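You operate a simulated robot arm through the tools that you are given. There is no shell and no other tool. Be economical: measure what you need, move in short steps, check, and stop when the job is done.

You are at the controls of a simulated two-armed robot. One attempt, no reset.

JOB
In the breaker box, switch the dock and bench breakers off and the fan breaker on.
Fine: the box carries 230 V: shut its door again.

It is judged by the outcome, as a careful person would: the job done as asked, and still so three seconds after it is handed in. It fails if anything else is knocked over, pushed out of place, dropped, spilled or broken.

ROBOT AND FRAMES
Two 7-joint arms with two-finger parallel grippers on one trunk, on a base that drives. Base frame: it is fixed to the floor where the robot stands at the start and does not move with it; the origin is under the middle of the robot, x ahead of it, y to its left, z up. Lengths are in mm, angles in rad, forces in N, time in s.
The left shoulder is at the start at [110, 169, 1259], the right one opposite. Each reaches about 988 mm from its shoulder. Places, roughly: bench breaker switch [1100, 100, 1400]; breaker box door [1100, 0, 1300]; dock breaker switch [1100, 0, 1400]; fan breaker switch [1100, -100, 1300]. Payload 1.57 kg a hand.
The tool frame of a hand sits at the grasp point between the pads (the TCP): z along the fingers, y along the line on which they close. The tips reach 30 mm beyond it. The gripper opens to 80 mm. The fingers are 17 mm wide and 12 mm thick; the gripper's body (40 by 82 mm) begins 80 mm behind the TCP.
Orientation is told as [roll, pitch, yaw] about the base's x, y, z axes, in that order, counted from this pose: with the fingers straight down and closing along the base's y, the tool's x points along the base's -x, its y along +y and its z along -z.

CONTROLS
- The arms move only by the tool apply_moves. It takes "left_commands", "right_commands" or both (then of equal length, played together; a hand with none holds still); each is a list that holds one entry, the list of rows, each a list of 7 numbers: the shift along the tool's x, y, z in mm, then the turn, a rotation vector about the tool's x, y, z in rad, then the opening, from 0 (shut) to 1 (fully open). In form: [[[dx, dy, dz, rx, ry, rz, fingers], ...]]. A call has 1 to 10 rows; each row shifts and turns the commanded pose from where the row before left it, along the tool's axes as they then stand. A row lasts 0.2 s, in which the tool goes at most 50 mm and 0.15 rad; a call with a longer step from one row to the next is refused whole, and so is a gripper value outside its range. Where a pose cannot be reached the arm comes as near as it can. A force on the tool above 40 N (or 10 N above the force at the start of the call, whichever is more), or a blocked arm, ends the call early, and 0.2 s more pass. The fingers move at their own pace (about 72 mm/s each) and stop on an object; they squeeze with about 27 N. The grip force told is the motor's: it shows also when the fingers shut on nothing. Time passes only in rows, and 0.2 s behind the last, so rows that do not move let the fingers close. The reply holds the time, the measured pose of the TCP, the force on the tool along the base axes, the opening and the grip force, in the units named above and with some noise, with the torque about the TCP (base axes, N m) and any sound that the robot's microphone picked up, and new pictures: "pictures" is both (left out), scene, wrist or none (wrist: the cameras of the hands that moved).
- Cameras (640 x 400 px; columns grow to the right, rows downward): "scene" is now at [168.9, -5, 1470.1]; the picture's right is [-0.19, -0.98, 0.00], its down [-0.47, 0.09, -0.88] and it looks along [0.86, -0.17, -0.47] (base axes); focal length 289 px, centre (320, 200). "left" rides on the left gripper at [72, 7, -122] in its tool frame; the picture's right is [-0.09, 1.00, 0.00], its down [-0.84, -0.08, -0.54] and it looks along [-0.54, -0.05, 0.84] (tool axes); focal length 238 px, centre (320, 200). "right" rides on the right gripper at [72, -7, -122] in its tool frame; the picture's right is [0.09, 1.00, 0.00], its down [-0.84, 0.08, -0.54] and it looks along [-0.54, 0.05, 0.84] (tool axes); focal length 238 px, centre (320, 200). There is no depth. A picture from a camera that has moved, and an enlarged one, comes with that camera's place and axes in the base frame and with its lens. The place of the scene camera against the robot may be out by one fixed shift of up to 18 mm in any direction.
- slide_trunk(by): slides the trunk up (or, below 0, down) by that many mm; the arms and the scene camera ride with it, the base frame stays. It gives what a move gives, with no picture.
- steer(legs): drives the robot by 1 to 6 legs, each [ahead, left, turn to the left] in mm, mm and rad, along the robot's own axes; the way and the turn of a leg run together, so that a leg with both is an arc; at most 1500 mm and 3.142 rad a leg. The arms and the cameras ride along, it lands a little off, and it stops where it bumps. It gives what a move gives, and a new picture of the scene camera.
- head_to(pan, tilt): turns the head with the scene camera to pan (to the left, within 1.501 rad either way) and tilt (down, from -0.506 to 1.204), counted from straight ahead of the robot. It gives what a move gives, and a new picture of the scene camera.
- close_up(camera, box): a new picture of the part [left, top, right, bottom] of that camera's present view, enlarged. It takes no simulated time.
- finish_job(): hands the job in; it is judged then, once.

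Work in short steps. Places have to be worked out from the pictures, the camera data and where the tool is seen: move nearer, look again, correct. Check each grasp and each placing, and mend what went wrong. You have 120 turns and 260 pictures in all, those below and enlarged ones among them. Open the grippers and draw the arms clear of the work before you hand the job in, unless the task says otherwise; then end with one line.

The tools are called as a command line: name --argument value ..., lists and objects as JSON in quotes. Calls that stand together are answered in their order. apply_moves: Moves the arms, as the interface text tells. Its arguments: {"type":"object","properties":{"left_commands":{"type":"array"},"right_commands":{"type":"array"},"pictures":{"type":"string","enum":["both","scene","wrist","none"]}},"required":[]} The other tools are called the same way: slide_trunk (by) slides the trunk up or down; steer (legs) drives the base; head_to (pan, tilt) turns the head that bears the scene camera; close_up (camera, box) takes an enlarged picture of a part of a camera's view; finish_job () hands the job in.

At the start:

```text
time: 0.0
left_eef_pos: [696.6, 142.2, 999.8]
left_tool_rot: [0.001, 0.0, 0.0]
left_force: [0.2, -0.1, -0.3]
left_wrist_torque: [0.0, -0.01, 0.02]
left_finger_gap: 79.9
left_grasp_force: 0.1
right_eef_pos: [591.2, -396.3, 999.5]
right_tool_rot: [0.0, 0.0, 0.0]
right_force: [-0.1, 0.3, 0.0]
right_wrist_torque: [-0.01, -0.01, 0.0]
right_finger_gap: 80.0
right_grasp_force: 0.2
trunk travel left (down, up): [-573.0, 317.0]
robot x, y, heading: [-0.4, 1.1, 0.002]
head pan, tilt: [-0.195, 0.494]
```

scene: 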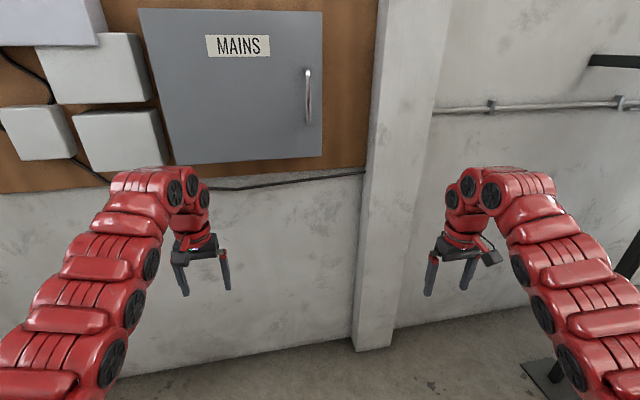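
right: 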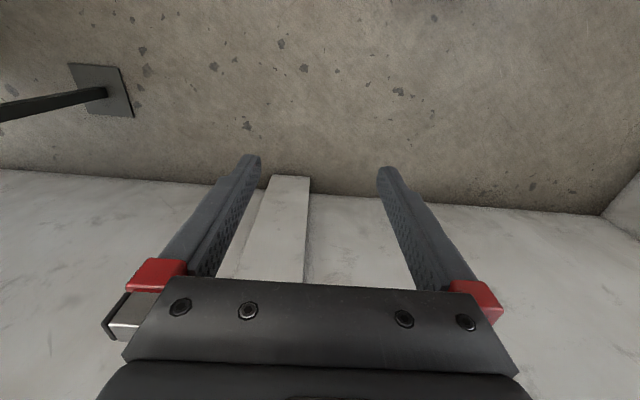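
left: 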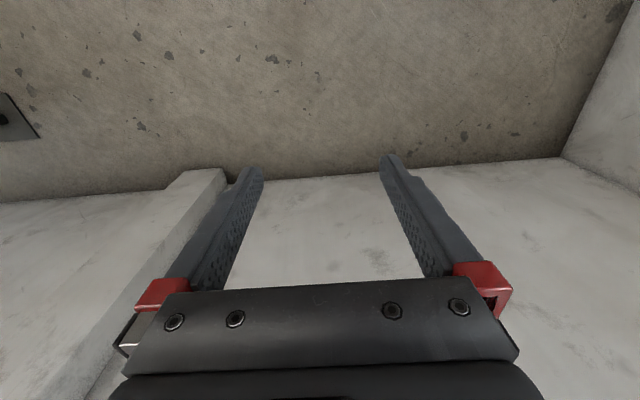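

The panel door spans roughly y -195..270 and z 1130..1550, with a vertical handle near y -150. I'll take a closer look.

head_to --pan 0.0 --tilt 0.15

close_up --camera "scene" --box '[310, 150, 430, 260]'

```text
time: 0.8
left_eef_pos: [697.2, 141.3, 1000.0]
left_tool_rot: [0.0, 0.0, 0.001]
left_force: [-0.1, -0.1, 0.6]
left_wrist_torque: [-0.01, -0.02, -0.01]
left_finger_gap: 79.9
left_grasp_force: 0.0
right_eef_pos: [592.2, -394.1, 999.6]
right_tool_rot: [0.002, -0.001, 0.0]
right_force: [0.1, -0.5, 0.0]
right_wrist_torque: [0.02, -0.01, 0.01]
right_finger_gap: 80.2
right_grasp_force: 0.0
trunk travel left (down, up): [-573.0, 317.0]
robot x, y, heading: [-2.3, -0.3, -0.004]
head pan, tilt: [0.0, 0.15]
camera scene: at [172.3, 12.6, 1501.9], right [0.0, -1.0, 0.0], down [-0.15, 0.0, -0.99], along [0.99, 0.0, -0.15], focal length 289 px, centre (320, 200)
```

scene: 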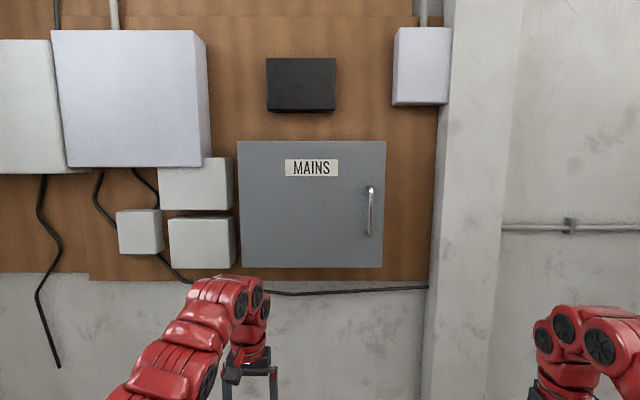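

```text
3.64 times, centred on (370, 205) of scene
camera zoom: at [172.3, 12.6, 1501.9], right [0.0, -1.0, 0.0], down [-0.15, 0.0, -0.99], along [0.99, 0.0, -0.15], focal length 1050 px, centre (138, 182)
```

zoom: 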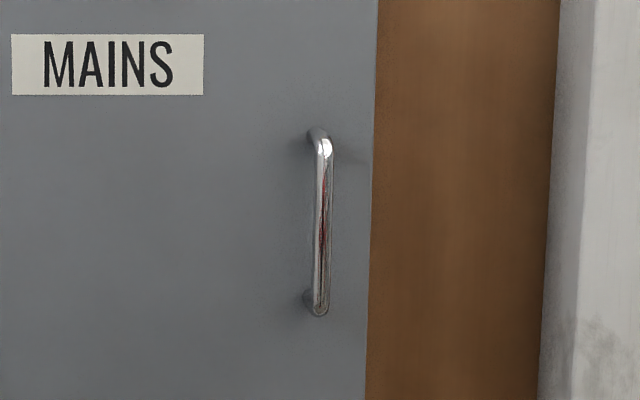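

Before opening, I'll withdraw the left arm low and left, out of the door's swing, and pitch the right hand to point forward.

apply_moves --left_commands '[[[25, 15, 20, 0, 0, 0, 1], [25, 15, 20, 0, 0, 0, 1], [25, 15, 20, 0, 0, 0, 1], [25, 15, 20, 0, 0, 0, 1], [25, 15, 20, 0, 0, 0, 1], [25, 15, 20, 0, 0, 0, 1], [25, 15, 20, 0, 0, 0, 1], [25, 15, 20, 0, 0, 0, 1], [25, 15, 20, 0, 0, 0, 1], [25, 15, 20, 0, 0, 0, 1]]]' --right_commands '[[[0, 0, 0, 0, -0.15, 0, 1], [0, 0, 0, 0, -0.15, 0, 1], [0, 0, 0, 0, -0.15, 0, 1], [0, 0, 0, 0, -0.15, 0, 1], [0, 0, 0, 0, -0.15, 0, 1], [0, 0, 0, 0, -0.15, 0, 1], [0, 0, 0, 0, -0.15, 0, 1], [0, 0, 0, 0, -0.15, 0, 1], [0, 0, 0, 0, -0.15, 0, 1], [0, 0, 0, 0, -0.15, 0, 1]]]' --pictures "scene"

```text
time: 3.0
left_eef_pos: [638.2, 177.3, 952.3]
left_tool_rot: [-0.001, 0.001, 0.002]
left_force: [-0.4, 0.3, -1.3]
left_wrist_torque: [-0.04, 0.02, 0.02]
left_finger_gap: 80.3
left_grasp_force: 0.1
left hand out of reach, approached as far as the arm can: row 3, 4, 5, 6, 7, 8, 9, 10
right_eef_pos: [591.6, -396.2, 998.9]
right_tool_rot: [0.0, -0.101, 0.0]
right_force: [-0.9, -0.8, 0.9]
right_wrist_torque: [-0.01, -0.02, 0.01]
right_finger_gap: 80.0
right_grasp_force: 0.0
right hand out of reach, approached as far as the arm can: row 1, 2, 3, 4, 5, 6, 7, 8, 9, 10
trunk travel left (down, up): [-573.0, 317.0]
robot x, y, heading: [1.7, 0.6, 0.001]
head pan, tilt: [0.0, 0.15]
camera scene: at [172.2, 12.6, 1502.0], right [0.0, -1.0, 0.0], down [-0.15, 0.0, -0.99], along [0.99, 0.0, -0.15], focal length 289 px, centre (320, 200)
```

scene: 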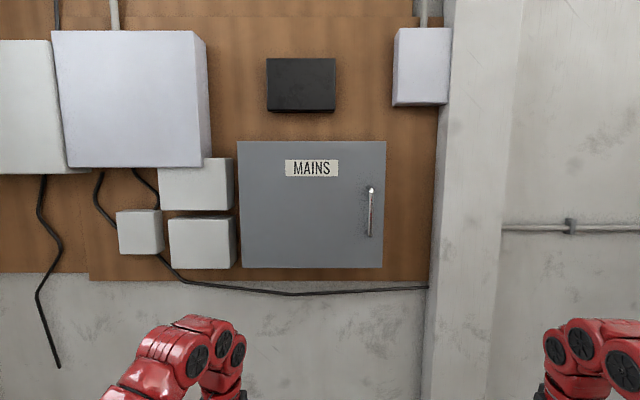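

Wrist limits blocked the pitch at that low, close position. I'll test a small step to learn where the commanded frame starts.

apply_moves --right_commands '[[[0, 0, -30, 0, 0, 0, 1], [0, 0, -30, 0, 0, 0, 1]]]' --left_commands '[[[0, 0, 0, 0, 0, 0, 1], [0, 0, 0, 0, 0, 0, 1]]]' --pictures "none"

```text
time: 3.6
left_eef_pos: [638.3, 177.1, 952.2]
left_tool_rot: [0.0, 0.002, -0.002]
left_force: [0.3, 0.2, 0.4]
left_wrist_torque: [-0.03, 0.01, -0.02]
left_finger_gap: 80.1
left_grasp_force: 0.0
right_eef_pos: [595.1, -398.6, 1026.4]
right_tool_rot: [0.002, -0.101, 0.001]
right_force: [-0.1, 0.3, -1.0]
right_wrist_torque: [-0.03, 0.0, -0.01]
right_finger_gap: 79.9
right_grasp_force: 0.1
right hand out of reach, approached as far as the arm can: row 1, 2
trunk travel left (down, up): [-573.0, 317.0]
robot x, y, heading: [-1.2, 3.0, -0.001]
head pan, tilt: [0.0, 0.15]
```

Commands restart from the achieved pose. I'll move the right hand forward and up, where there's more freedom.

apply_moves --right_commands '[[[-35, 0, 0, 0, 0, 0, 1], [-35, 0, 0, 0, 0, 0, 1], [-35, 0, 0, 0, 0, 0, 1], [-35, 0, -30, 0, -0.05, 0, 1], [-30, 0, -30, 0, -0.1, 0, 1], [-20, 0, -30, 0, -0.1, 0, 1], [-20, 0, -30, 0, -0.15, 0, 1], [0, 0, 0, 0, -0.15, 0, 1], [0, 0, 0, 0, -0.15, 0, 1], [0, 0, 0, 0, -0.15, 0, 1]]]' --pictures "scene"

```text
time: 5.8
left_eef_pos: [638.0, 177.0, 952.0]
left_tool_rot: [0.002, -0.001, 0.001]
left_force: [0.5, -0.6, 0.5]
left_wrist_torque: [0.0, 0.03, -0.02]
left_finger_gap: 79.9
left_grasp_force: 0.0
right_eef_pos: [717.3, -397.5, 1143.2]
right_tool_rot: [0.002, -0.95, -0.004]
right_force: [-0.5, 0.0, 0.2]
right_wrist_torque: [0.0, 0.0, 0.01]
right_finger_gap: 80.0
right_grasp_force: 0.0
right hand out of reach, approached as far as the arm can: row 3, 4
trunk travel left (down, up): [-573.0, 317.0]
robot x, y, heading: [2.0, -0.6, 0.001]
head pan, tilt: [0.0, 0.15]
camera scene: at [172.4, 12.4, 1502.0], right [0.0, -1.0, 0.0], down [-0.15, 0.0, -0.99], along [0.99, 0.0, -0.15], focal length 289 px, centre (320, 200)
```

scene: 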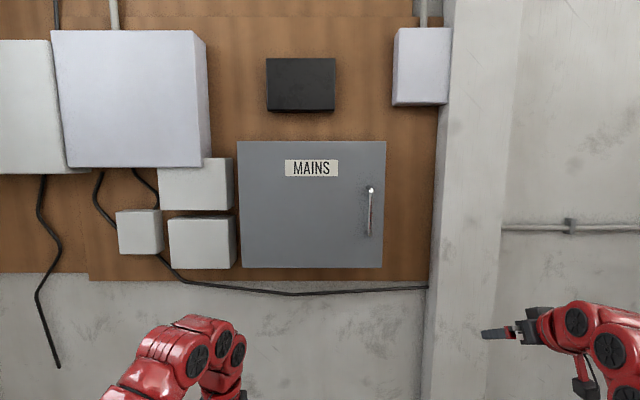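

Next I'll finish the pitch and bring the right hand toward the handle's line, while the left hand swings out to the left.

apply_moves --right_commands '[[[0, 0, 0, 0, -0.15, 0, 1], [0, 0, 0, 0, -0.15, 0, 1], [0, 0, 0, 0, -0.15, 0, 1], [0, 0, 0, 0, -0.15, 0, 1], [0, 0, 0, 0, -0.02, 0, 1], [-35, 45, 10, 0, 0, 0, 1], [-35, 45, 10, 0, 0, 0, 1], [-35, 45, 10, 0, 0, 0, 1], [-35, 45, 10, 0, 0, 0, 1], [-35, 45, 10, 0, 0, 0, 1]]]' --left_commands '[[[0, 40, 0, 0, 0, 0, 1], [0, 40, 0, 0, 0, 0, 1], [0, 40, 0, 0, 0, 0, 1], [0, 40, 0, 0, 0, 0, 1], [0, 40, 0, 0, 0, 0, 1], [0, 40, 0, 0, 0, 0, 1], [0, 40, 0, 0, 0, 0, 1], [20, 40, 0, 0, 0, 0, 1], [20, 30, 0, 0, 0, 0, 1], [20, 20, 0, 0, 0, 0, 1]]]' --pictures "both"

```text
refused: row 6 steps farther than a row can; nothing moved
```

apply_moves --right_commands '[[[0, 0, 0, 0, -0.15, 0, 1], [0, 0, 0, 0, -0.15, 0, 1], [0, 0, 0, 0, -0.15, 0, 1], [0, 0, 0, 0, -0.15, 0, 1], [0, 0, 0, 0, -0.02, 0, 1], [-25, 40, 10, 0, 0, 0, 1], [-25, 40, 10, 0, 0, 0, 1], [-25, 40, 10, 0, 0, 0, 1], [-25, 40, 10, 0, 0, 0, 1], [-25, 40, 10, 0, 0, 0, 1]]]' --left_commands '[[[0, 40, 0, 0, 0, 0, 1], [0, 40, 0, 0, 0, 0, 1], [0, 40, 0, 0, 0, 0, 1], [0, 40, 0, 0, 0, 0, 1], [0, 40, 0, 0, 0, 0, 1], [0, 40, 0, 0, 0, 0, 1], [0, 40, 0, 0, 0, 0, 1], [20, 40, 0, 0, 0, 0, 1], [20, 30, 0, 0, 0, 0, 1], [20, 20, 0, 0, 0, 0, 1]]]' --pictures "both"

```text
time: 8.0
left_eef_pos: [577.7, 548.2, 952.8]
left_tool_rot: [-0.003, 0.0, -0.002]
left_force: [-0.4, -0.6, 0.5]
left_wrist_torque: [-0.03, -0.04, 0.0]
left_finger_gap: 80.0
left_grasp_force: 0.0
right_eef_pos: [767.5, -195.8, 1270.6]
right_tool_rot: [-1.603, -1.57, 1.603]
right_force: [0.6, -0.2, 0.1]
right_wrist_torque: [-0.01, 0.0, 0.0]
right_finger_gap: 80.0
right_grasp_force: 0.0
trunk travel left (down, up): [-573.0, 317.0]
robot x, y, heading: [-1.9, 0.5, -0.001]
head pan, tilt: [0.0, 0.15]
camera scene: at [171.2, 14.8, 1502.2], right [0.0, -1.0, 0.0], down [-0.15, 0.0, -0.99], along [0.99, 0.0, -0.15], focal length 289 px, centre (320, 200)
camera right: at [646.3, -203.5, 1199.1], right [0.0, 1.0, -0.09], down [-0.54, 0.08, 0.84], along [0.84, 0.05, 0.54], focal length 238 px, centre (320, 200)
camera left: at [505.1, 554.5, 1073.9], right [0.09, 1.0, 0.0], down [0.84, -0.08, 0.54], along [0.54, -0.05, -0.84], focal length 238 px, centre (320, 200)
```

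scene: 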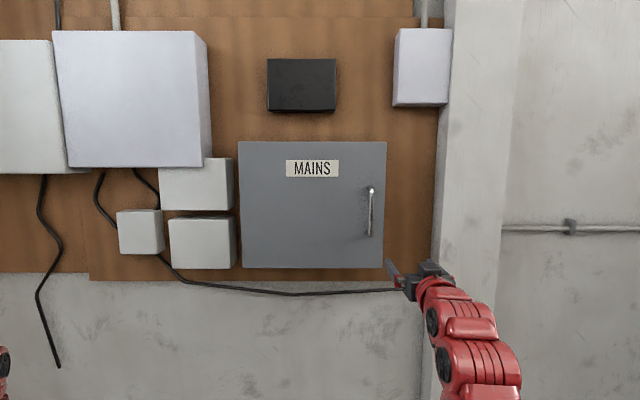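
right: 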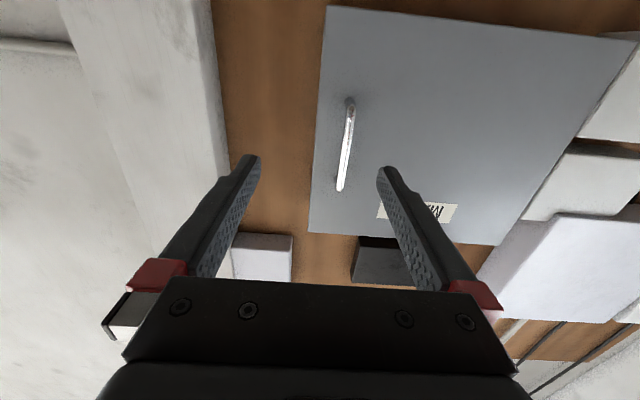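
left: 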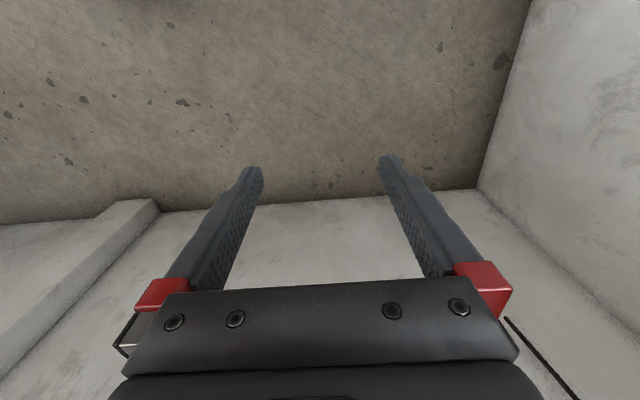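

Triangulating, the handle bar is at x≈1020, y≈-149, z 1262–1408. I'll drive 120 mm nearer for reach and then line up the hand.

steer --legs '[[120, 0, 0]]'

apply_moves --right_commands '[[[-33, 24, 0, 0, 0, 0, 1], [-33, 24, 0, 0, 0, 0, 1]]]' --pictures "both"

```text
time: 9.3
left_eef_pos: [697.4, 548.7, 953.4]
left_tool_rot: [0.0, 0.001, 0.002]
left_force: [0.1, 0.9, 0.2]
left_wrist_torque: [0.01, 0.02, -0.02]
left_finger_gap: 80.0
left_grasp_force: 0.1
right_eef_pos: [891.3, -197.6, 1268.7]
right_tool_rot: [-0.019, -1.569, 0.017]
right_force: [0.2, -0.5, -0.2]
right_wrist_torque: [-0.02, 0.0, 0.02]
right_finger_gap: 80.3
right_grasp_force: 0.0
trunk travel left (down, up): [-573.0, 317.0]
robot x, y, heading: [123.1, -1.1, -0.001]
head pan, tilt: [0.0, 0.15]
camera scene: at [293.6, 12.8, 1502.0], right [0.0, -1.0, 0.0], down [-0.15, 0.0, -0.99], along [0.99, 0.0, -0.15], focal length 289 px, centre (320, 200)
```

scene: 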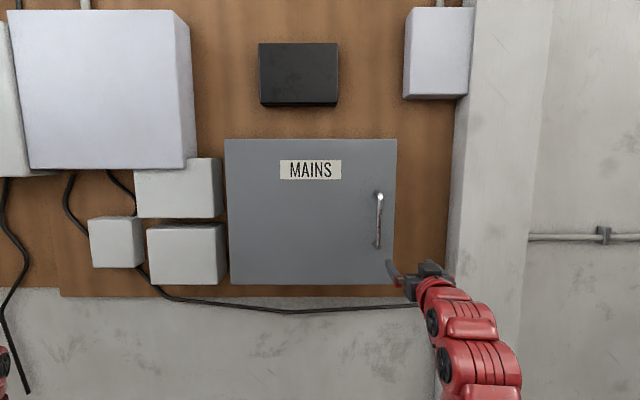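

```text
time: 9.9
left_eef_pos: [699.1, 548.5, 952.9]
left_tool_rot: [0.002, -0.001, 0.0]
left_force: [-0.5, -0.7, -1.0]
left_wrist_torque: [-0.01, 0.01, -0.02]
left_finger_gap: 79.7
left_grasp_force: 0.0
right_eef_pos: [890.4, -149.0, 1333.3]
right_tool_rot: [-0.492, -1.567, 0.491]
right_force: [0.6, 0.2, 0.5]
right_wrist_torque: [0.0, -0.01, -0.01]
right_finger_gap: 80.1
right_grasp_force: 0.1
trunk travel left (down, up): [-573.0, 317.0]
robot x, y, heading: [119.7, 1.8, -0.001]
head pan, tilt: [0.0, 0.15]
camera scene: at [293.6, 13.7, 1501.9], right [0.0, -1.0, 0.0], down [-0.15, 0.0, -0.99], along [0.99, 0.0, -0.15], focal length 289 px, centre (320, 200)
camera right: at [768.7, -155.4, 1262.7], right [0.0, 1.0, -0.09], down [-0.54, 0.08, 0.84], along [0.84, 0.05, 0.54], focal length 238 px, centre (320, 200)
```

scene: 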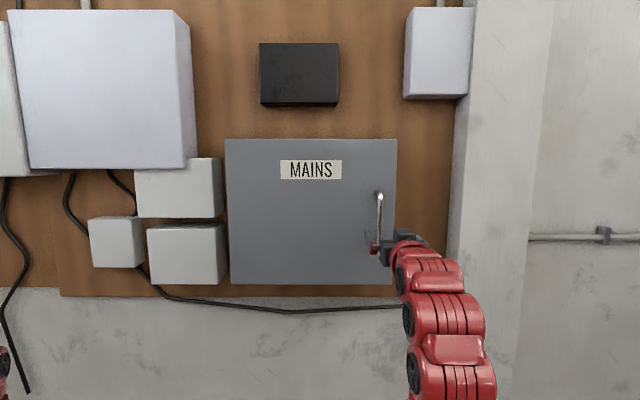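
right: 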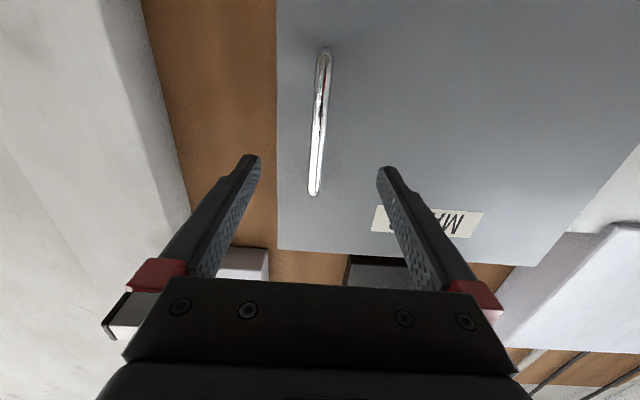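

The handle sits between the fingers in line (y≈-151). I'll advance 110 mm.

apply_moves --right_commands '[[[0, -1, 30, 0, 0, 0, 1], [0, 0, 30, 0, 0, 0, 1], [0, 0, 30, 0, 0, 0, 1], [0, 0, 20, 0, 0, 0, 1]]]' --pictures "both"

```text
time: 10.9
left_eef_pos: [697.7, 547.4, 954.4]
left_tool_rot: [-0.001, -0.001, 0.002]
left_force: [-0.2, 0.4, 0.7]
left_wrist_torque: [-0.01, -0.03, 0.04]
left_finger_gap: 79.7
left_grasp_force: 0.1
right_eef_pos: [999.8, -150.0, 1332.7]
right_tool_rot: [0.034, -1.568, -0.035]
right_force: [-0.3, 0.0, -0.3]
right_wrist_torque: [0.01, 0.02, 0.02]
right_finger_gap: 80.0
right_grasp_force: 0.1
trunk travel left (down, up): [-573.0, 317.0]
robot x, y, heading: [119.5, 0.0, 0.0]
head pan, tilt: [0.0, 0.15]
camera scene: at [293.6, 13.1, 1501.9], right [0.0, -1.0, 0.0], down [-0.15, 0.0, -0.99], along [0.99, 0.0, -0.15], focal length 289 px, centre (320, 200)
camera right: at [878.2, -156.4, 1261.8], right [0.0, 1.0, -0.09], down [-0.54, 0.08, 0.84], along [0.84, 0.05, 0.54], focal length 238 px, centre (320, 200)
```

scene: 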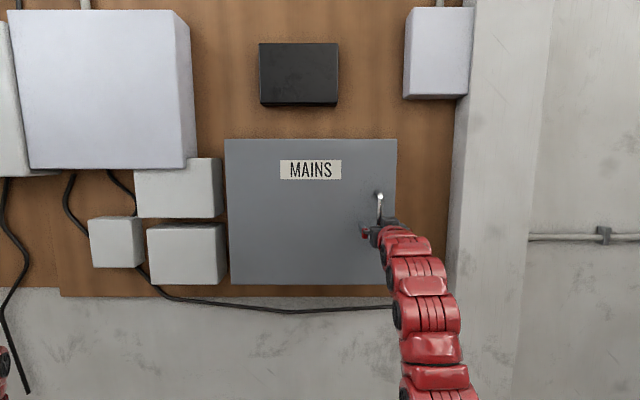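
right: 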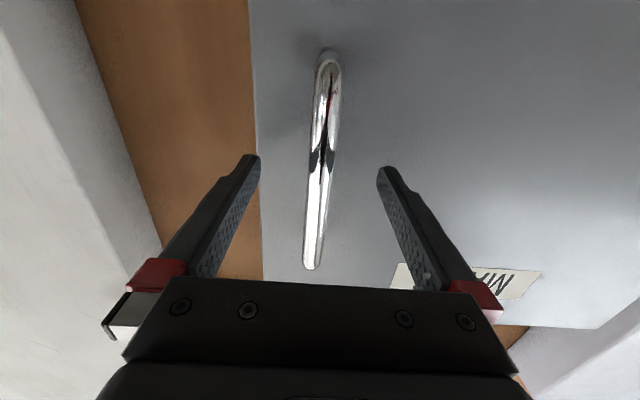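

The bar is just past the TCP, between the pads. I'll creep 8 mm forward and close.

apply_moves --right_commands '[[[0, 0, 8, 0, 0, 0, 1], [0, 0, 0, 0, 0, 0, 0], [0, 0, 0, 0, 0, 0, 0], [0, 0, 0, 0, 0, 0, 0], [0, 0, 0, 0, 0, 0, 0]]]' --pictures "wrist"

```text
time: 12.1
left_eef_pos: [696.4, 547.5, 954.6]
left_tool_rot: [0.0, 0.001, 0.002]
left_force: [0.3, 0.9, 0.2]
left_wrist_torque: [-0.01, -0.01, 0.02]
left_finger_gap: 80.1
left_grasp_force: 0.0
right_eef_pos: [1007.8, -149.9, 1334.2]
right_tool_rot: [-0.219, -1.572, 0.22]
right_force: [0.8, -0.7, 1.2]
right_wrist_torque: [0.03, -0.34, -0.02]
right_finger_gap: 15.9
right_grasp_force: 31.3
trunk travel left (down, up): [-573.0, 317.0]
robot x, y, heading: [123.8, -0.2, 0.001]
head pan, tilt: [0.0, 0.15]
camera right: at [885.6, -156.7, 1262.7], right [0.0, 1.0, -0.09], down [-0.54, 0.08, 0.84], along [0.84, 0.05, 0.54], focal length 238 px, centre (320, 200)
```

right: 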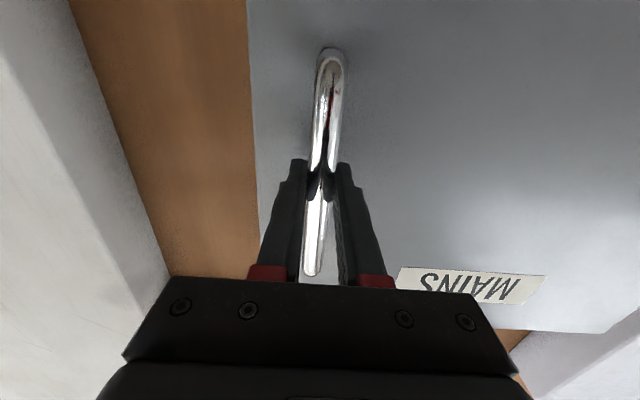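

Gripped (gap 15.9, force 31). With the hinge at about y 245, I'll pull the handle along the arc in a few small rows, starting with a test.

apply_moves --right_commands '[[[0, 2, -16, 0.04, 0, 0, 0], [0, 5.4, -31.4, 0.08, 0, 0, 0], [0, 5.4, -31.4, 0.08, 0, 0, 0]]]' --pictures "both"

```text
time: 12.9
left_eef_pos: [698.8, 548.8, 952.1]
left_tool_rot: [0.0, 0.001, 0.001]
left_force: [0.2, 0.1, 0.1]
left_wrist_torque: [-0.01, -0.03, 0.03]
left_finger_gap: 79.9
left_grasp_force: 0.0
right_eef_pos: [928.6, -131.6, 1332.9]
right_tool_rot: [-0.361, -1.568, 0.165]
right_force: [1.2, 6.4, 3.4]
right_wrist_torque: [0.16, 0.8, 0.13]
right_finger_gap: 15.9
right_grasp_force: 31.2
trunk travel left (down, up): [-573.0, 317.0]
robot x, y, heading: [119.4, 0.6, -0.001]
head pan, tilt: [0.0, 0.15]
camera scene: at [293.2, 15.2, 1501.9], right [0.0, -1.0, 0.0], down [-0.15, 0.0, -0.99], along [0.99, 0.0, -0.15], focal length 289 px, centre (320, 200)
camera right: at [808.5, -114.1, 1262.9], right [0.2, 0.98, -0.09], down [-0.51, 0.18, 0.84], along [0.84, -0.12, 0.54], focal length 238 px, centre (320, 200)
```

scene: 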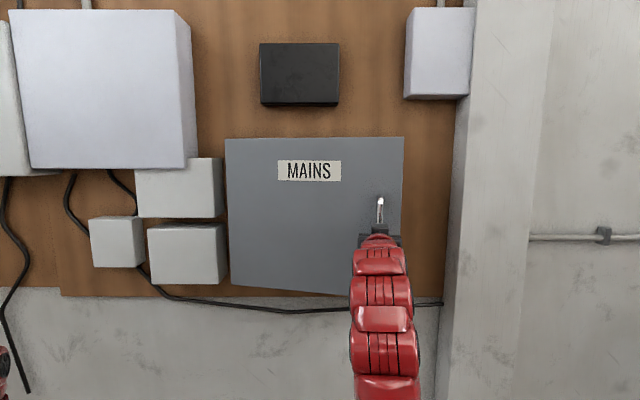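
right: 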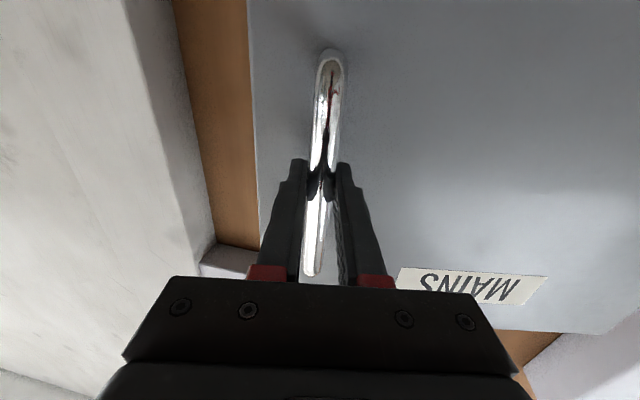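

The door is opening freely with a small side load. I'll continue the arc.

apply_moves --right_commands '[[[0, 6.2, -31.2, 0.08, 0, 0, 0], [0, 6.2, -31.2, 0.08, 0, 0, 0], [0, 6, -31.2, 0.08, 0, 0, 0], [0, 6, -31.2, 0.08, 0, 0, 0]]]' --pictures "scene"

```text
time: 13.9
left_eef_pos: [698.4, 546.0, 953.6]
left_tool_rot: [0.001, 0.0, 0.0]
left_force: [0.1, -0.2, -0.2]
left_wrist_torque: [0.0, -0.01, 0.02]
left_finger_gap: 80.1
left_grasp_force: 0.1
right_eef_pos: [820.7, -75.2, 1334.9]
right_tool_rot: [-0.236, -1.564, -0.287]
right_force: [-4.7, -7.1, -15.8]
right_wrist_torque: [0.3, 0.53, 0.04]
right_finger_gap: 15.6
right_grasp_force: 31.0
trunk travel left (down, up): [-573.0, 317.0]
robot x, y, heading: [120.4, -0.1, -0.004]
head pan, tilt: [0.0, 0.15]
camera scene: at [293.4, 11.1, 1501.7], right [0.0, -1.0, 0.0], down [-0.15, 0.0, -0.99], along [0.99, 0.0, -0.15], focal length 289 px, centre (320, 200)
```

scene: 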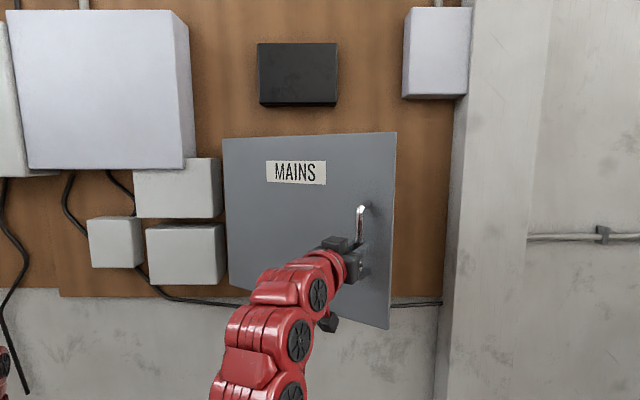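

The door is at about 0.52 rad as modelled. Three more rows to 0.76 rad, then I'll release.

apply_moves --right_commands '[[[0, 5.6, -31.5, 0.04, 0, 0, 0], [0, 6.4, -31, 0.04, 0, 0, 0], [0, 8.1, -30.9, 0.0, 0, 0, 0], [0, 0, 0, 0, 0, 0, 0.6], [0, 0, 0, 0, 0, 0, 0.6], [0, 0, 0, 0, 0, 0, 0.6]]]' --pictures "both"

```text
time: 15.3
left_eef_pos: [698.6, 547.2, 953.2]
left_tool_rot: [-0.001, 0.001, 0.001]
left_force: [0.8, -0.3, 0.4]
left_wrist_torque: [-0.03, 0.0, 0.01]
left_finger_gap: 80.1
left_grasp_force: 0.1
right_eef_pos: [753.2, -2.0, 1336.8]
right_tool_rot: [-1.047, -1.569, 0.454]
right_force: [-0.2, 0.6, -0.3]
right_wrist_torque: [0.01, 0.02, -0.02]
right_finger_gap: 48.0
right_grasp_force: 0.0
trunk travel left (down, up): [-573.0, 317.0]
robot x, y, heading: [119.2, -0.1, -0.002]
head pan, tilt: [0.0, 0.15]
camera scene: at [293.7, 13.7, 1502.0], right [0.0, -1.0, 0.0], down [-0.15, 0.0, -0.99], along [0.99, 0.0, -0.15], focal length 289 px, centre (320, 200)
camera right: at [649.4, 60.7, 1265.6], right [0.56, 0.82, -0.09], down [-0.4, 0.37, 0.84], along [0.72, -0.43, 0.54], focal length 238 px, centre (320, 200)
```

scene: 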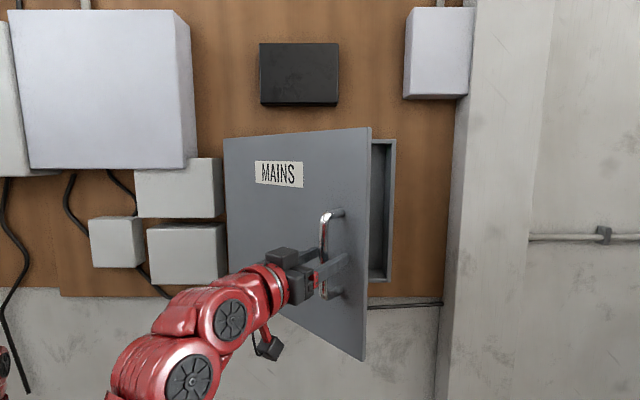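
right: 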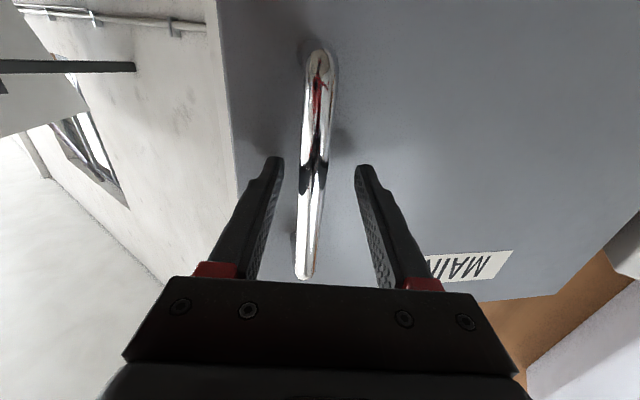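

Released; the bar is clear inside the open fingers. I'll back straight off, close the fingers, yaw straight ahead and slide right past the door edge.

apply_moves --right_commands '[[[0, 0, -30, 0, 0, 0, 0.6], [0, 0, -30, 0, 0, 0, 0.6], [0, 0, -35, 0, 0, 0, 0.6], [0, 0, 0, -0.15, 0, 0, 0], [0, -10, 0, -0.15, 0, 0, 0], [0, -40, 0, -0.15, 0, 0, 0], [0, -40, 0, -0.15, 0, 0, 0], [0, -45, 0, 0, 0, 0, 0], [0, -45, 0, 0, 0, 0, 0], [0, -45, 0, 0, 0, 0, 0]]]' --pictures "both"

```text
time: 17.5
left_eef_pos: [698.4, 545.9, 954.5]
left_tool_rot: [0.002, 0.0, 0.001]
left_force: [0.1, -0.6, -0.2]
left_wrist_torque: [0.07, 0.04, -0.01]
left_finger_gap: 80.0
left_grasp_force: 0.1
right_eef_pos: [659.7, -163.1, 1362.6]
right_tool_rot: [0.074, -1.566, -0.072]
right_force: [-0.6, -0.4, -0.3]
right_wrist_torque: [0.01, -0.02, 0.01]
right_finger_gap: 0.0
right_grasp_force: 20.8
right hand out of reach, approached as far as the arm can: row 8, 9, 10
trunk travel left (down, up): [-573.0, 317.0]
robot x, y, heading: [122.3, 1.8, -0.001]
head pan, tilt: [0.0, 0.15]
camera scene: at [293.2, 10.4, 1502.0], right [0.0, -1.0, 0.0], down [-0.15, 0.0, -0.99], along [0.99, 0.0, -0.15], focal length 289 px, centre (320, 200)
camera right: at [537.1, -170.2, 1292.0], right [0.0, 1.0, -0.09], down [-0.54, 0.08, 0.84], along [0.84, 0.05, 0.54], focal length 238 px, centre (320, 200)
```

scene: 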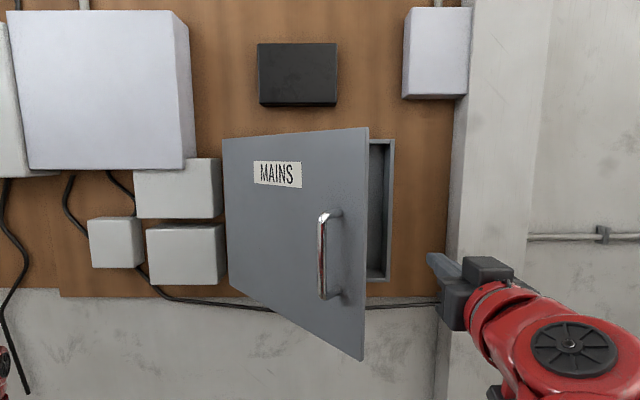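
right: 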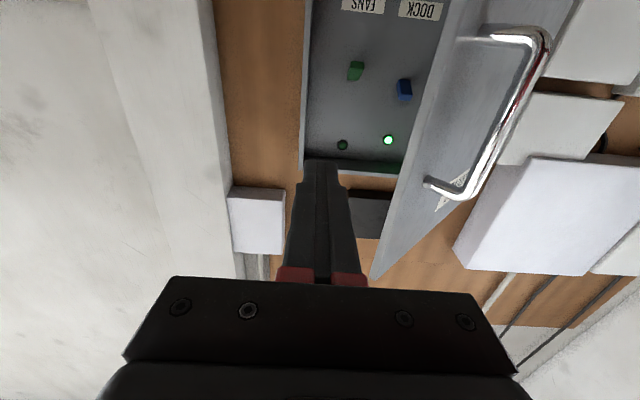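

Inside I see FANS and DOCK switches with lamps. Next I'll advance past the door edge and push the inner face to the left.

apply_moves --right_commands '[[[0, 0, 45, 0, 0, 0, 0], [15, 0, 45, 0, 0, 0, 0], [15, 0, 45, 0, 0, 0, 0], [0, 30, 0, 0, 0, 0, 0], [0, 40, 0, 0, 0, 0, 0], [0, 40, 0, 0, 0, 0, 0], [0, 40, 0, 0, 0, 0, 0], [0, 40, 0, 0, 0, 0, 0]]]' --pictures "scene"

```text
time: 18.9
left_eef_pos: [697.6, 545.9, 954.7]
left_tool_rot: [0.001, 0.0, 0.0]
left_force: [-0.4, 0.0, -0.3]
left_wrist_torque: [-0.01, 0.0, 0.01]
left_finger_gap: 80.0
left_grasp_force: 0.1
right_eef_pos: [793.4, -60.6, 1333.9]
right_tool_rot: [1.649, -1.567, -1.666]
right_force: [-9.7, -7.1, 0.1]
right_wrist_torque: [-0.09, 0.24, 0.86]
right_finger_gap: 0.1
right_grasp_force: 21.0
trunk travel left (down, up): [-573.0, 317.0]
robot x, y, heading: [122.2, 0.4, 0.003]
head pan, tilt: [0.0, 0.15]
stopped in row 7 (right hand): the force on the tool passed its limit at 64 N (the readings are from after the stop); the commanded pose is now the measured one
camera scene: at [291.6, 12.6, 1502.2], right [0.0, -1.0, 0.0], down [-0.15, 0.0, -0.99], along [0.99, 0.0, -0.15], focal length 289 px, centre (320, 200)
```

scene: 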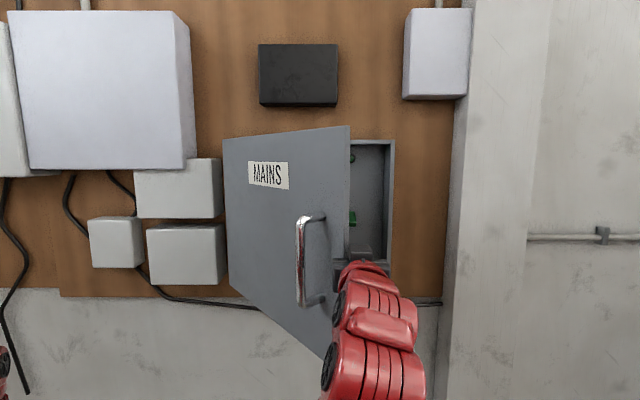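

The hand met the door too fast, but the door did move. I'll continue pushing gently.

apply_moves --right_commands '[[[0, 12, 0, 0, 0, 0, 0], [0, 15, 0, 0, 0, 0, 0], [0, 18, 0, 0, 0, 0, 0], [0, 20, 0, 0, 0, 0, 0], [0, 20, 0, 0, 0, 0, 0], [0, 20, 0, 0, 0, 0, 0], [0, 20, 0, 0, 0, 0, 0], [0, 20, 0, 0, 0, 0, 0], [0, 20, 0, 0, 0, 0, 0], [0, 20, 0, 0, 0, 0, 0]]]' --pictures "scene"

```text
time: 19.4
left_eef_pos: [697.1, 542.0, 956.5]
left_tool_rot: [0.002, -0.001, -0.002]
left_force: [0.6, -0.2, 0.2]
left_wrist_torque: [-0.01, 0.0, -0.01]
left_finger_gap: 80.0
left_grasp_force: 0.0
right_eef_pos: [790.8, -57.3, 1334.4]
right_tool_rot: [1.64, -1.565, -1.672]
right_force: [-21.0, -17.3, -7.2]
right_wrist_torque: [-0.37, -0.16, 1.8]
right_finger_gap: 0.1
right_grasp_force: 20.9
trunk travel left (down, up): [-573.0, 317.0]
robot x, y, heading: [115.7, -3.4, -0.003]
head pan, tilt: [0.0, 0.15]
stopped in row 2 (right hand): the force on the tool passed its limit at 50 N (the readings are from after the stop); the commanded pose is now the measured one
camera scene: at [288.1, 8.3, 1502.4], right [0.0, -1.0, 0.0], down [-0.15, 0.0, -0.99], along [0.99, 0.0, -0.15], focal length 289 px, centre (320, 200)
```

scene: 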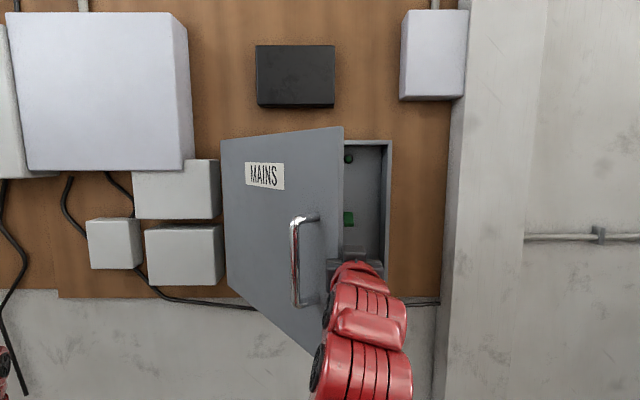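

The door edge was caught on the gripper body instead of the fingers (the torque suggests contact about 100 mm behind the TCP). I'll disengage right and back, and yaw a little left so the fingers lie along the door.

apply_moves --right_commands '[[[0, -25, 0, 0, 0, 0, 0], [0, -25, -20, 0, 0, 0, 0], [0, 0, -35, -0.12, 0, 0, 0], [0, 0, 0, -0.12, 0, 0, 0], [0, 0, 0, -0.12, 0, 0, 0]]]' --pictures "both"

```text
time: 20.6
left_eef_pos: [698.9, 544.9, 953.4]
left_tool_rot: [0.0, 0.0, -0.001]
left_force: [0.1, 0.3, 1.1]
left_wrist_torque: [0.0, -0.04, -0.02]
left_finger_gap: 80.2
left_grasp_force: 0.1
right_eef_pos: [739.0, -99.6, 1333.2]
right_tool_rot: [1.401, -1.565, -1.062]
right_force: [-0.4, -0.3, 0.5]
right_wrist_torque: [0.02, -0.03, 0.03]
right_finger_gap: 0.2
right_grasp_force: 21.2
trunk travel left (down, up): [-573.0, 317.0]
robot x, y, heading: [118.3, 1.6, -0.003]
head pan, tilt: [0.0, 0.15]
camera scene: at [292.4, 11.0, 1502.0], right [0.0, -1.0, 0.0], down [-0.15, 0.0, -0.99], along [0.99, 0.0, -0.15], focal length 289 px, centre (320, 200)
camera right: at [625.9, -146.1, 1261.0], right [-0.33, 0.94, -0.09], down [-0.54, -0.11, 0.84], along [0.78, 0.32, 0.54], focal length 238 px, centre (320, 200)
```

scene: 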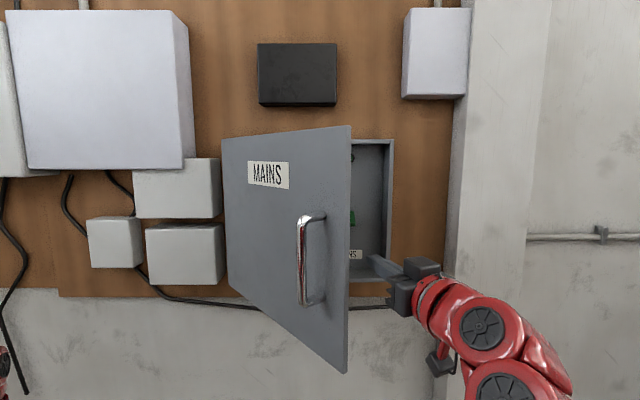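
right: 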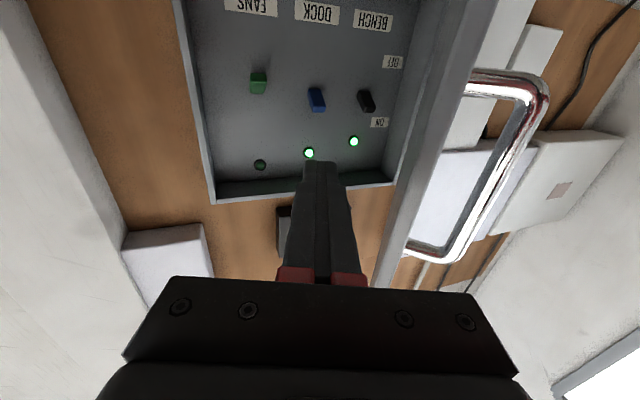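

The view clearly shows FANS, DOCK and BENCH with ON at the top and OFF at the bottom; lamps are lit for dock and bench. I'll push the door gently along the tool's left.

apply_moves --right_commands '[[[0, 12, 0, 0, 0, 0, 0], [0, 12, 0, 0, 0, 0, 0], [0, 12, 0, 0, 0, 0, 0], [0, 12, 0, 0, 0, 0, 0], [0, 12, 0, 0, 0, 0, 0], [0, 14, 0, 0, 0, 0, 0], [0, 14, 0, 0, 0, 0, 0], [0, 14, 0, 0, 0, 0, 0], [0, 14, 0, 0, 0, 0, 0], [0, 14, 0, 0, 0, 0, 0]]]' --pictures "scene"

```text
time: 22.3
left_eef_pos: [696.1, 541.1, 956.2]
left_tool_rot: [0.002, -0.003, -0.004]
left_force: [-0.2, 0.3, 0.3]
left_wrist_torque: [-0.02, 0.0, 0.01]
left_finger_gap: 80.0
left_grasp_force: 0.0
right_eef_pos: [703.0, -17.3, 1334.1]
right_tool_rot: [1.524, -1.56, -1.201]
right_force: [-20.1, -13.2, -9.4]
right_wrist_torque: [-0.09, -0.09, 0.35]
right_finger_gap: 0.0
right_grasp_force: 21.4
trunk travel left (down, up): [-573.0, 317.0]
robot x, y, heading: [119.2, -3.3, -0.003]
head pan, tilt: [0.0, 0.15]
stopped in row 8 (right hand): the force on the tool passed its limit at 46 N (the readings are from after the stop); the commanded pose is now the measured one
camera scene: at [287.7, 8.2, 1502.4], right [0.0, -1.0, 0.0], down [-0.15, 0.0, -0.99], along [0.99, 0.0, -0.15], focal length 289 px, centre (320, 200)
```

scene: 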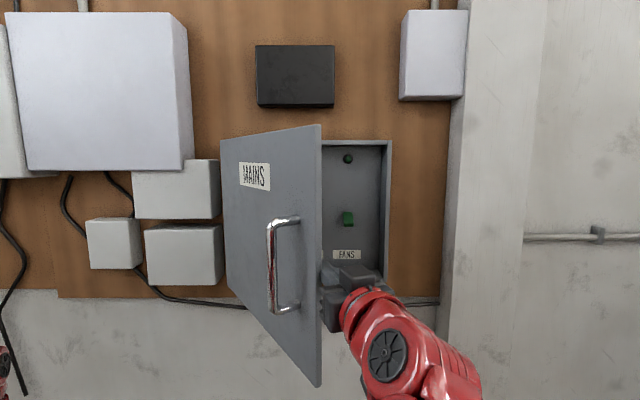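

The edge seems to snag on a step of the finger. I'll ease off, yaw further left so the fingertip bears on the inner face, and follow the door's arc.

apply_moves --right_commands '[[[0, -15, 0, 0, 0, 0, 0], [0, -5, 0, -0.15, 0, 0, 0], [0, 0, 0, -0.15, 0, 0, 0], [0, 12, 0, 0, 0, 0, 0], [0, 14, 0, 0, 0, 0, 0], [0, 14, 1, 0, 0, 0, 0], [0, 14, 2, 0, 0, 0, 0], [0, 14, 3, 0, 0, 0, 0], [0, 14, 4, 0, 0, 0, 0], [0, 14, 4, 0, 0, 0, 0]]]' --pictures "scene"

```text
time: 23.4
left_eef_pos: [696.5, 540.9, 956.7]
left_tool_rot: [0.002, -0.002, -0.004]
left_force: [0.1, 0.1, -0.4]
left_wrist_torque: [0.02, -0.04, 0.01]
left_finger_gap: 79.9
left_grasp_force: 0.0
right_eef_pos: [708.0, -17.6, 1332.7]
right_tool_rot: [1.984, -1.56, -1.412]
right_force: [-18.5, -12.4, -5.0]
right_wrist_torque: [-0.14, -0.02, 0.29]
right_finger_gap: 0.0
right_grasp_force: 21.8
right hand out of reach, approached as far as the arm can: row 3
trunk travel left (down, up): [-573.0, 317.0]
robot x, y, heading: [116.9, -0.8, -0.004]
head pan, tilt: [0.0, 0.15]
stopped in row 5 (right hand): the force on the tool passed its limit at 43 N (the readings are from after the stop); the commanded pose is now the measured one
camera scene: at [287.0, 7.5, 1502.5], right [-0.01, -1.0, 0.0], down [-0.15, 0.0, -0.99], along [0.99, 0.0, -0.15], focal length 289 px, centre (320, 200)
```

scene: 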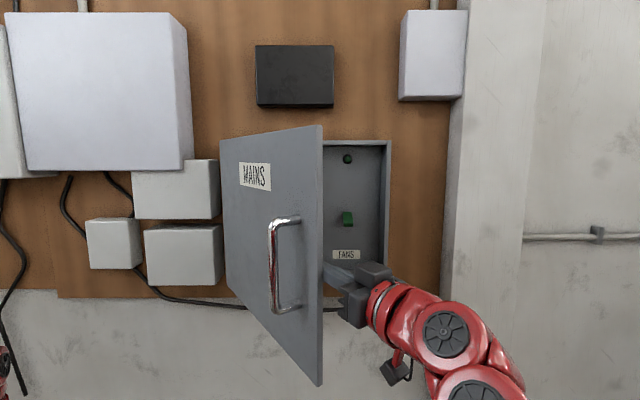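

The reaction is purely along the tool axis, which is odd. I'll look from the wrist camera.

close_up --camera "right" --box '[120, 0, 640, 325]'

close_up --camera "scene" --box '[220, 200, 460, 350]'

```text
1.23 times, centred on (380, 162) of right
camera zoom: at [609.3, -89.1, 1260.8], right [-0.54, 0.84, -0.08], down [-0.5, -0.24, 0.84], along [0.68, 0.49, 0.54], focal length 293 px, centre (246, 246)
```

zoom: 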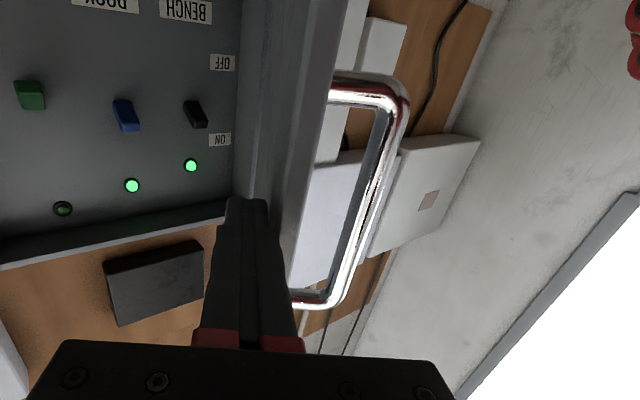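

```text
2.67 times, centred on (340, 275) of scene
camera zoom: at [287.0, 7.5, 1502.5], right [-0.01, -1.0, 0.0], down [-0.15, 0.0, -0.99], along [0.99, 0.0, -0.15], focal length 770 px, centre (267, 0)
```

zoom: 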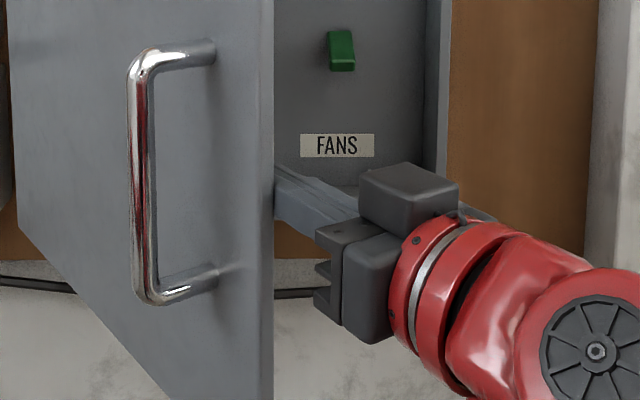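

I'll back off 15 mm along the tool axis and then push in small steps to see how the force behaves.

apply_moves --right_commands '[[[0, 0, -15, 0, 0, 0, 0], [0, 0, 0, 0, 0, 0, 0]]]' --pictures "none"

apply_moves --right_commands '[[[0, 6, 0, 0, 0, 0, 0], [0, 6, 0, 0, 0, 0, 0]]]' --pictures "none"

apply_moves --right_commands '[[[0, 6, 0, 0, 0, 0, 0], [0, 6, 0, 0, 0, 0, 0]]]' --pictures "both"

```text
time: 24.0
left_eef_pos: [700.5, 543.1, 953.0]
left_tool_rot: [0.0, 0.0, -0.005]
left_force: [0.9, -0.3, -0.1]
left_wrist_torque: [0.01, -0.02, 0.04]
left_finger_gap: 79.9
left_grasp_force: 0.0
right_eef_pos: [705.1, -16.6, 1331.2]
right_tool_rot: [1.844, -1.56, -1.273]
right_force: [0.2, -0.3, -0.7]
right_wrist_torque: [0.02, 0.04, -0.01]
right_finger_gap: 0.1
right_grasp_force: 21.6
right hand out of reach, approached as far as the arm can: row 1
trunk travel left (down, up): [-573.0, 317.0]
robot x, y, heading: [119.2, -0.3, -0.002]
head pan, tilt: [0.0, 0.15]
```

```text
time: 24.6
left_eef_pos: [699.6, 543.9, 953.4]
left_tool_rot: [0.001, 0.0, -0.003]
left_force: [0.1, -0.7, 0.3]
left_wrist_torque: [0.02, -0.02, 0.03]
left_finger_gap: 80.1
left_grasp_force: 0.0
right_eef_pos: [698.7, -4.7, 1331.1]
right_tool_rot: [1.401, -1.561, -0.825]
right_force: [-0.4, 0.5, 0.6]
right_wrist_torque: [0.0, 0.0, 0.02]
right_finger_gap: 0.0
right_grasp_force: 21.2
trunk travel left (down, up): [-573.0, 317.0]
robot x, y, heading: [119.8, -1.9, -0.005]
head pan, tilt: [0.0, 0.15]
```

```text
time: 25.2
left_eef_pos: [700.1, 543.9, 953.6]
left_tool_rot: [0.001, 0.0, -0.003]
left_force: [0.7, 0.8, 0.4]
left_wrist_torque: [0.02, 0.06, 0.02]
left_finger_gap: 80.0
left_grasp_force: 0.0
right_eef_pos: [692.7, 3.5, 1332.2]
right_tool_rot: [1.265, -1.563, -0.69]
right_force: [0.7, -0.6, -1.4]
right_wrist_torque: [0.03, 0.02, 0.03]
right_finger_gap: 0.1
right_grasp_force: 21.0
trunk travel left (down, up): [-573.0, 317.0]
robot x, y, heading: [119.6, -1.4, -0.004]
head pan, tilt: [0.0, 0.15]
camera scene: at [291.6, 11.1, 1502.0], right [0.0, -1.0, 0.0], down [-0.15, 0.0, -0.99], along [0.99, 0.0, -0.15], focal length 289 px, centre (320, 200)
camera right: at [593.6, -67.0, 1262.2], right [-0.54, 0.84, -0.08], down [-0.49, -0.23, 0.84], along [0.68, 0.5, 0.54], focal length 238 px, centre (320, 200)
```

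scene: 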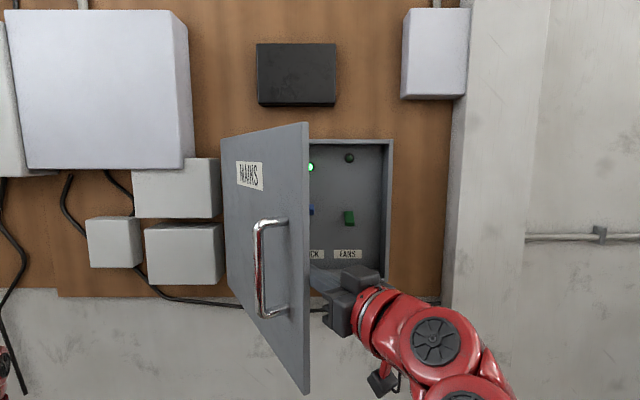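
right: 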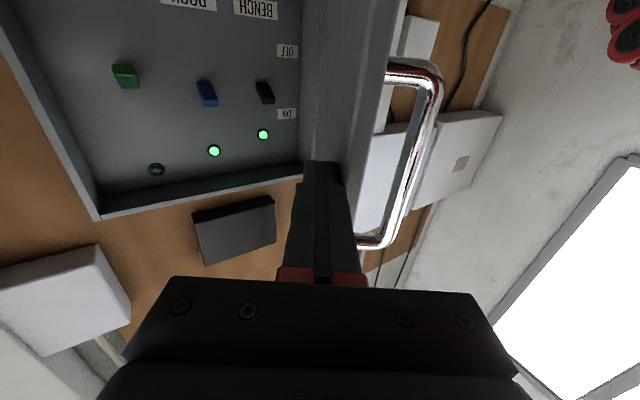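

Pushed slowly, the door moves with almost no force. I'll keep going at small steps.

apply_moves --right_commands '[[[0, 6, 1, 0, 0, 0, 0], [0, 7, 1, 0, 0, 0, 0], [0, 7, 1, 0, 0, 0, 0], [0, 8, 2, 0, 0, 0, 0], [0, 8, 2, 0, 0, 0, 0], [0, 8, 2, 0, 0, 0, 0], [0, 8, 2, 0, 0, 0, 0], [0, 8, 2, 0, 0, 0, 0], [0, 8, 2, 0, 0, 0, 0], [0, 8, 2, 0, 0, 0, 0]]]' --pictures "none"

apply_moves --right_commands '[[[0, 6, 2, 0, 0, 0, 0], [0, 7, 2, 0, 0, 0, 0], [0, 8, 2, 0, 0, 0, 0], [0, 8, 3, 0, 0, 0, 0], [0, 8, 3, 0, 0, 0, 0], [0, 8, 3, 0, 0, 0, 0], [0, 8, 3, 0, 0, 0, 0], [0, 8, 3, 0, 0, 0, 0], [0, 8, 3, 0, 0, 0, 0], [0, 8, 3, 0, 0, 0, 0]]]' --pictures "both"

```text
time: 27.4
left_eef_pos: [699.4, 543.3, 955.1]
left_tool_rot: [-0.001, 0.0, -0.003]
left_force: [-0.1, -0.7, 0.0]
left_wrist_torque: [0.01, -0.03, 0.0]
left_finger_gap: 80.0
left_grasp_force: 0.1
right_eef_pos: [663.3, 78.4, 1331.1]
right_tool_rot: [1.476, -1.562, -0.902]
right_force: [0.3, 0.0, 0.2]
right_wrist_torque: [-0.04, 0.0, -0.03]
right_finger_gap: 0.0
right_grasp_force: 21.9
trunk travel left (down, up): [-573.0, 317.0]
robot x, y, heading: [116.6, 4.5, -0.001]
head pan, tilt: [0.0, 0.15]
```

```text
time: 29.6
left_eef_pos: [699.0, 544.2, 953.0]
left_tool_rot: [0.001, 0.0, -0.004]
left_force: [-0.3, -0.3, -0.4]
left_wrist_torque: [0.04, 0.02, 0.01]
left_finger_gap: 80.1
left_grasp_force: 0.2
right_eef_pos: [644.5, 155.0, 1331.0]
right_tool_rot: [1.473, -1.562, -0.898]
right_force: [-0.8, -1.0, 0.1]
right_wrist_torque: [-0.01, 0.01, -0.01]
right_finger_gap: 0.1
right_grasp_force: 21.8
trunk travel left (down, up): [-573.0, 317.0]
robot x, y, heading: [121.4, 1.0, -0.003]
head pan, tilt: [0.0, 0.15]
camera scene: at [291.7, 11.2, 1502.0], right [0.0, -1.0, 0.0], down [-0.15, 0.0, -0.99], along [0.99, 0.0, -0.15], focal length 289 px, centre (320, 200)
camera right: at [545.4, 84.7, 1260.5], right [-0.54, 0.84, -0.08], down [-0.49, -0.24, 0.84], along [0.68, 0.5, 0.54], focal length 238 px, centre (320, 200)
```

scene: 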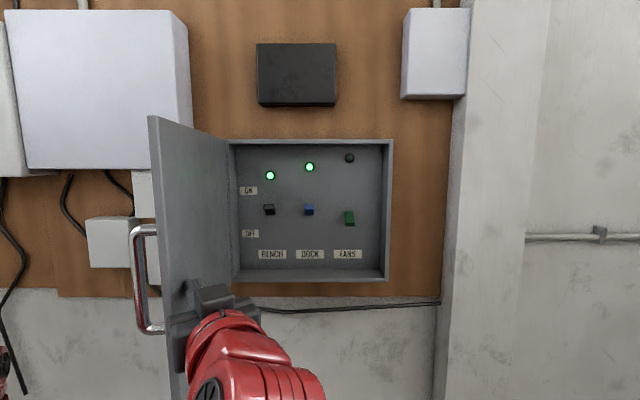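
right: 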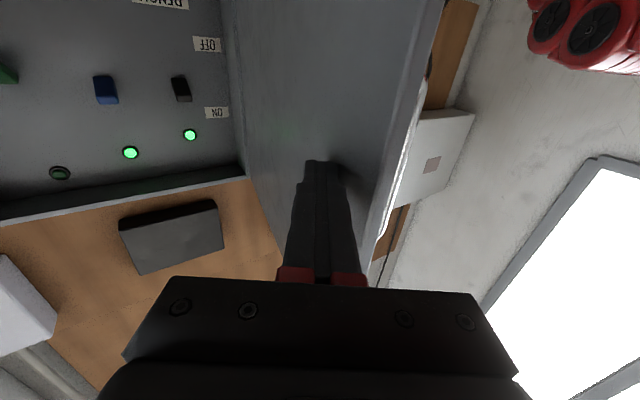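

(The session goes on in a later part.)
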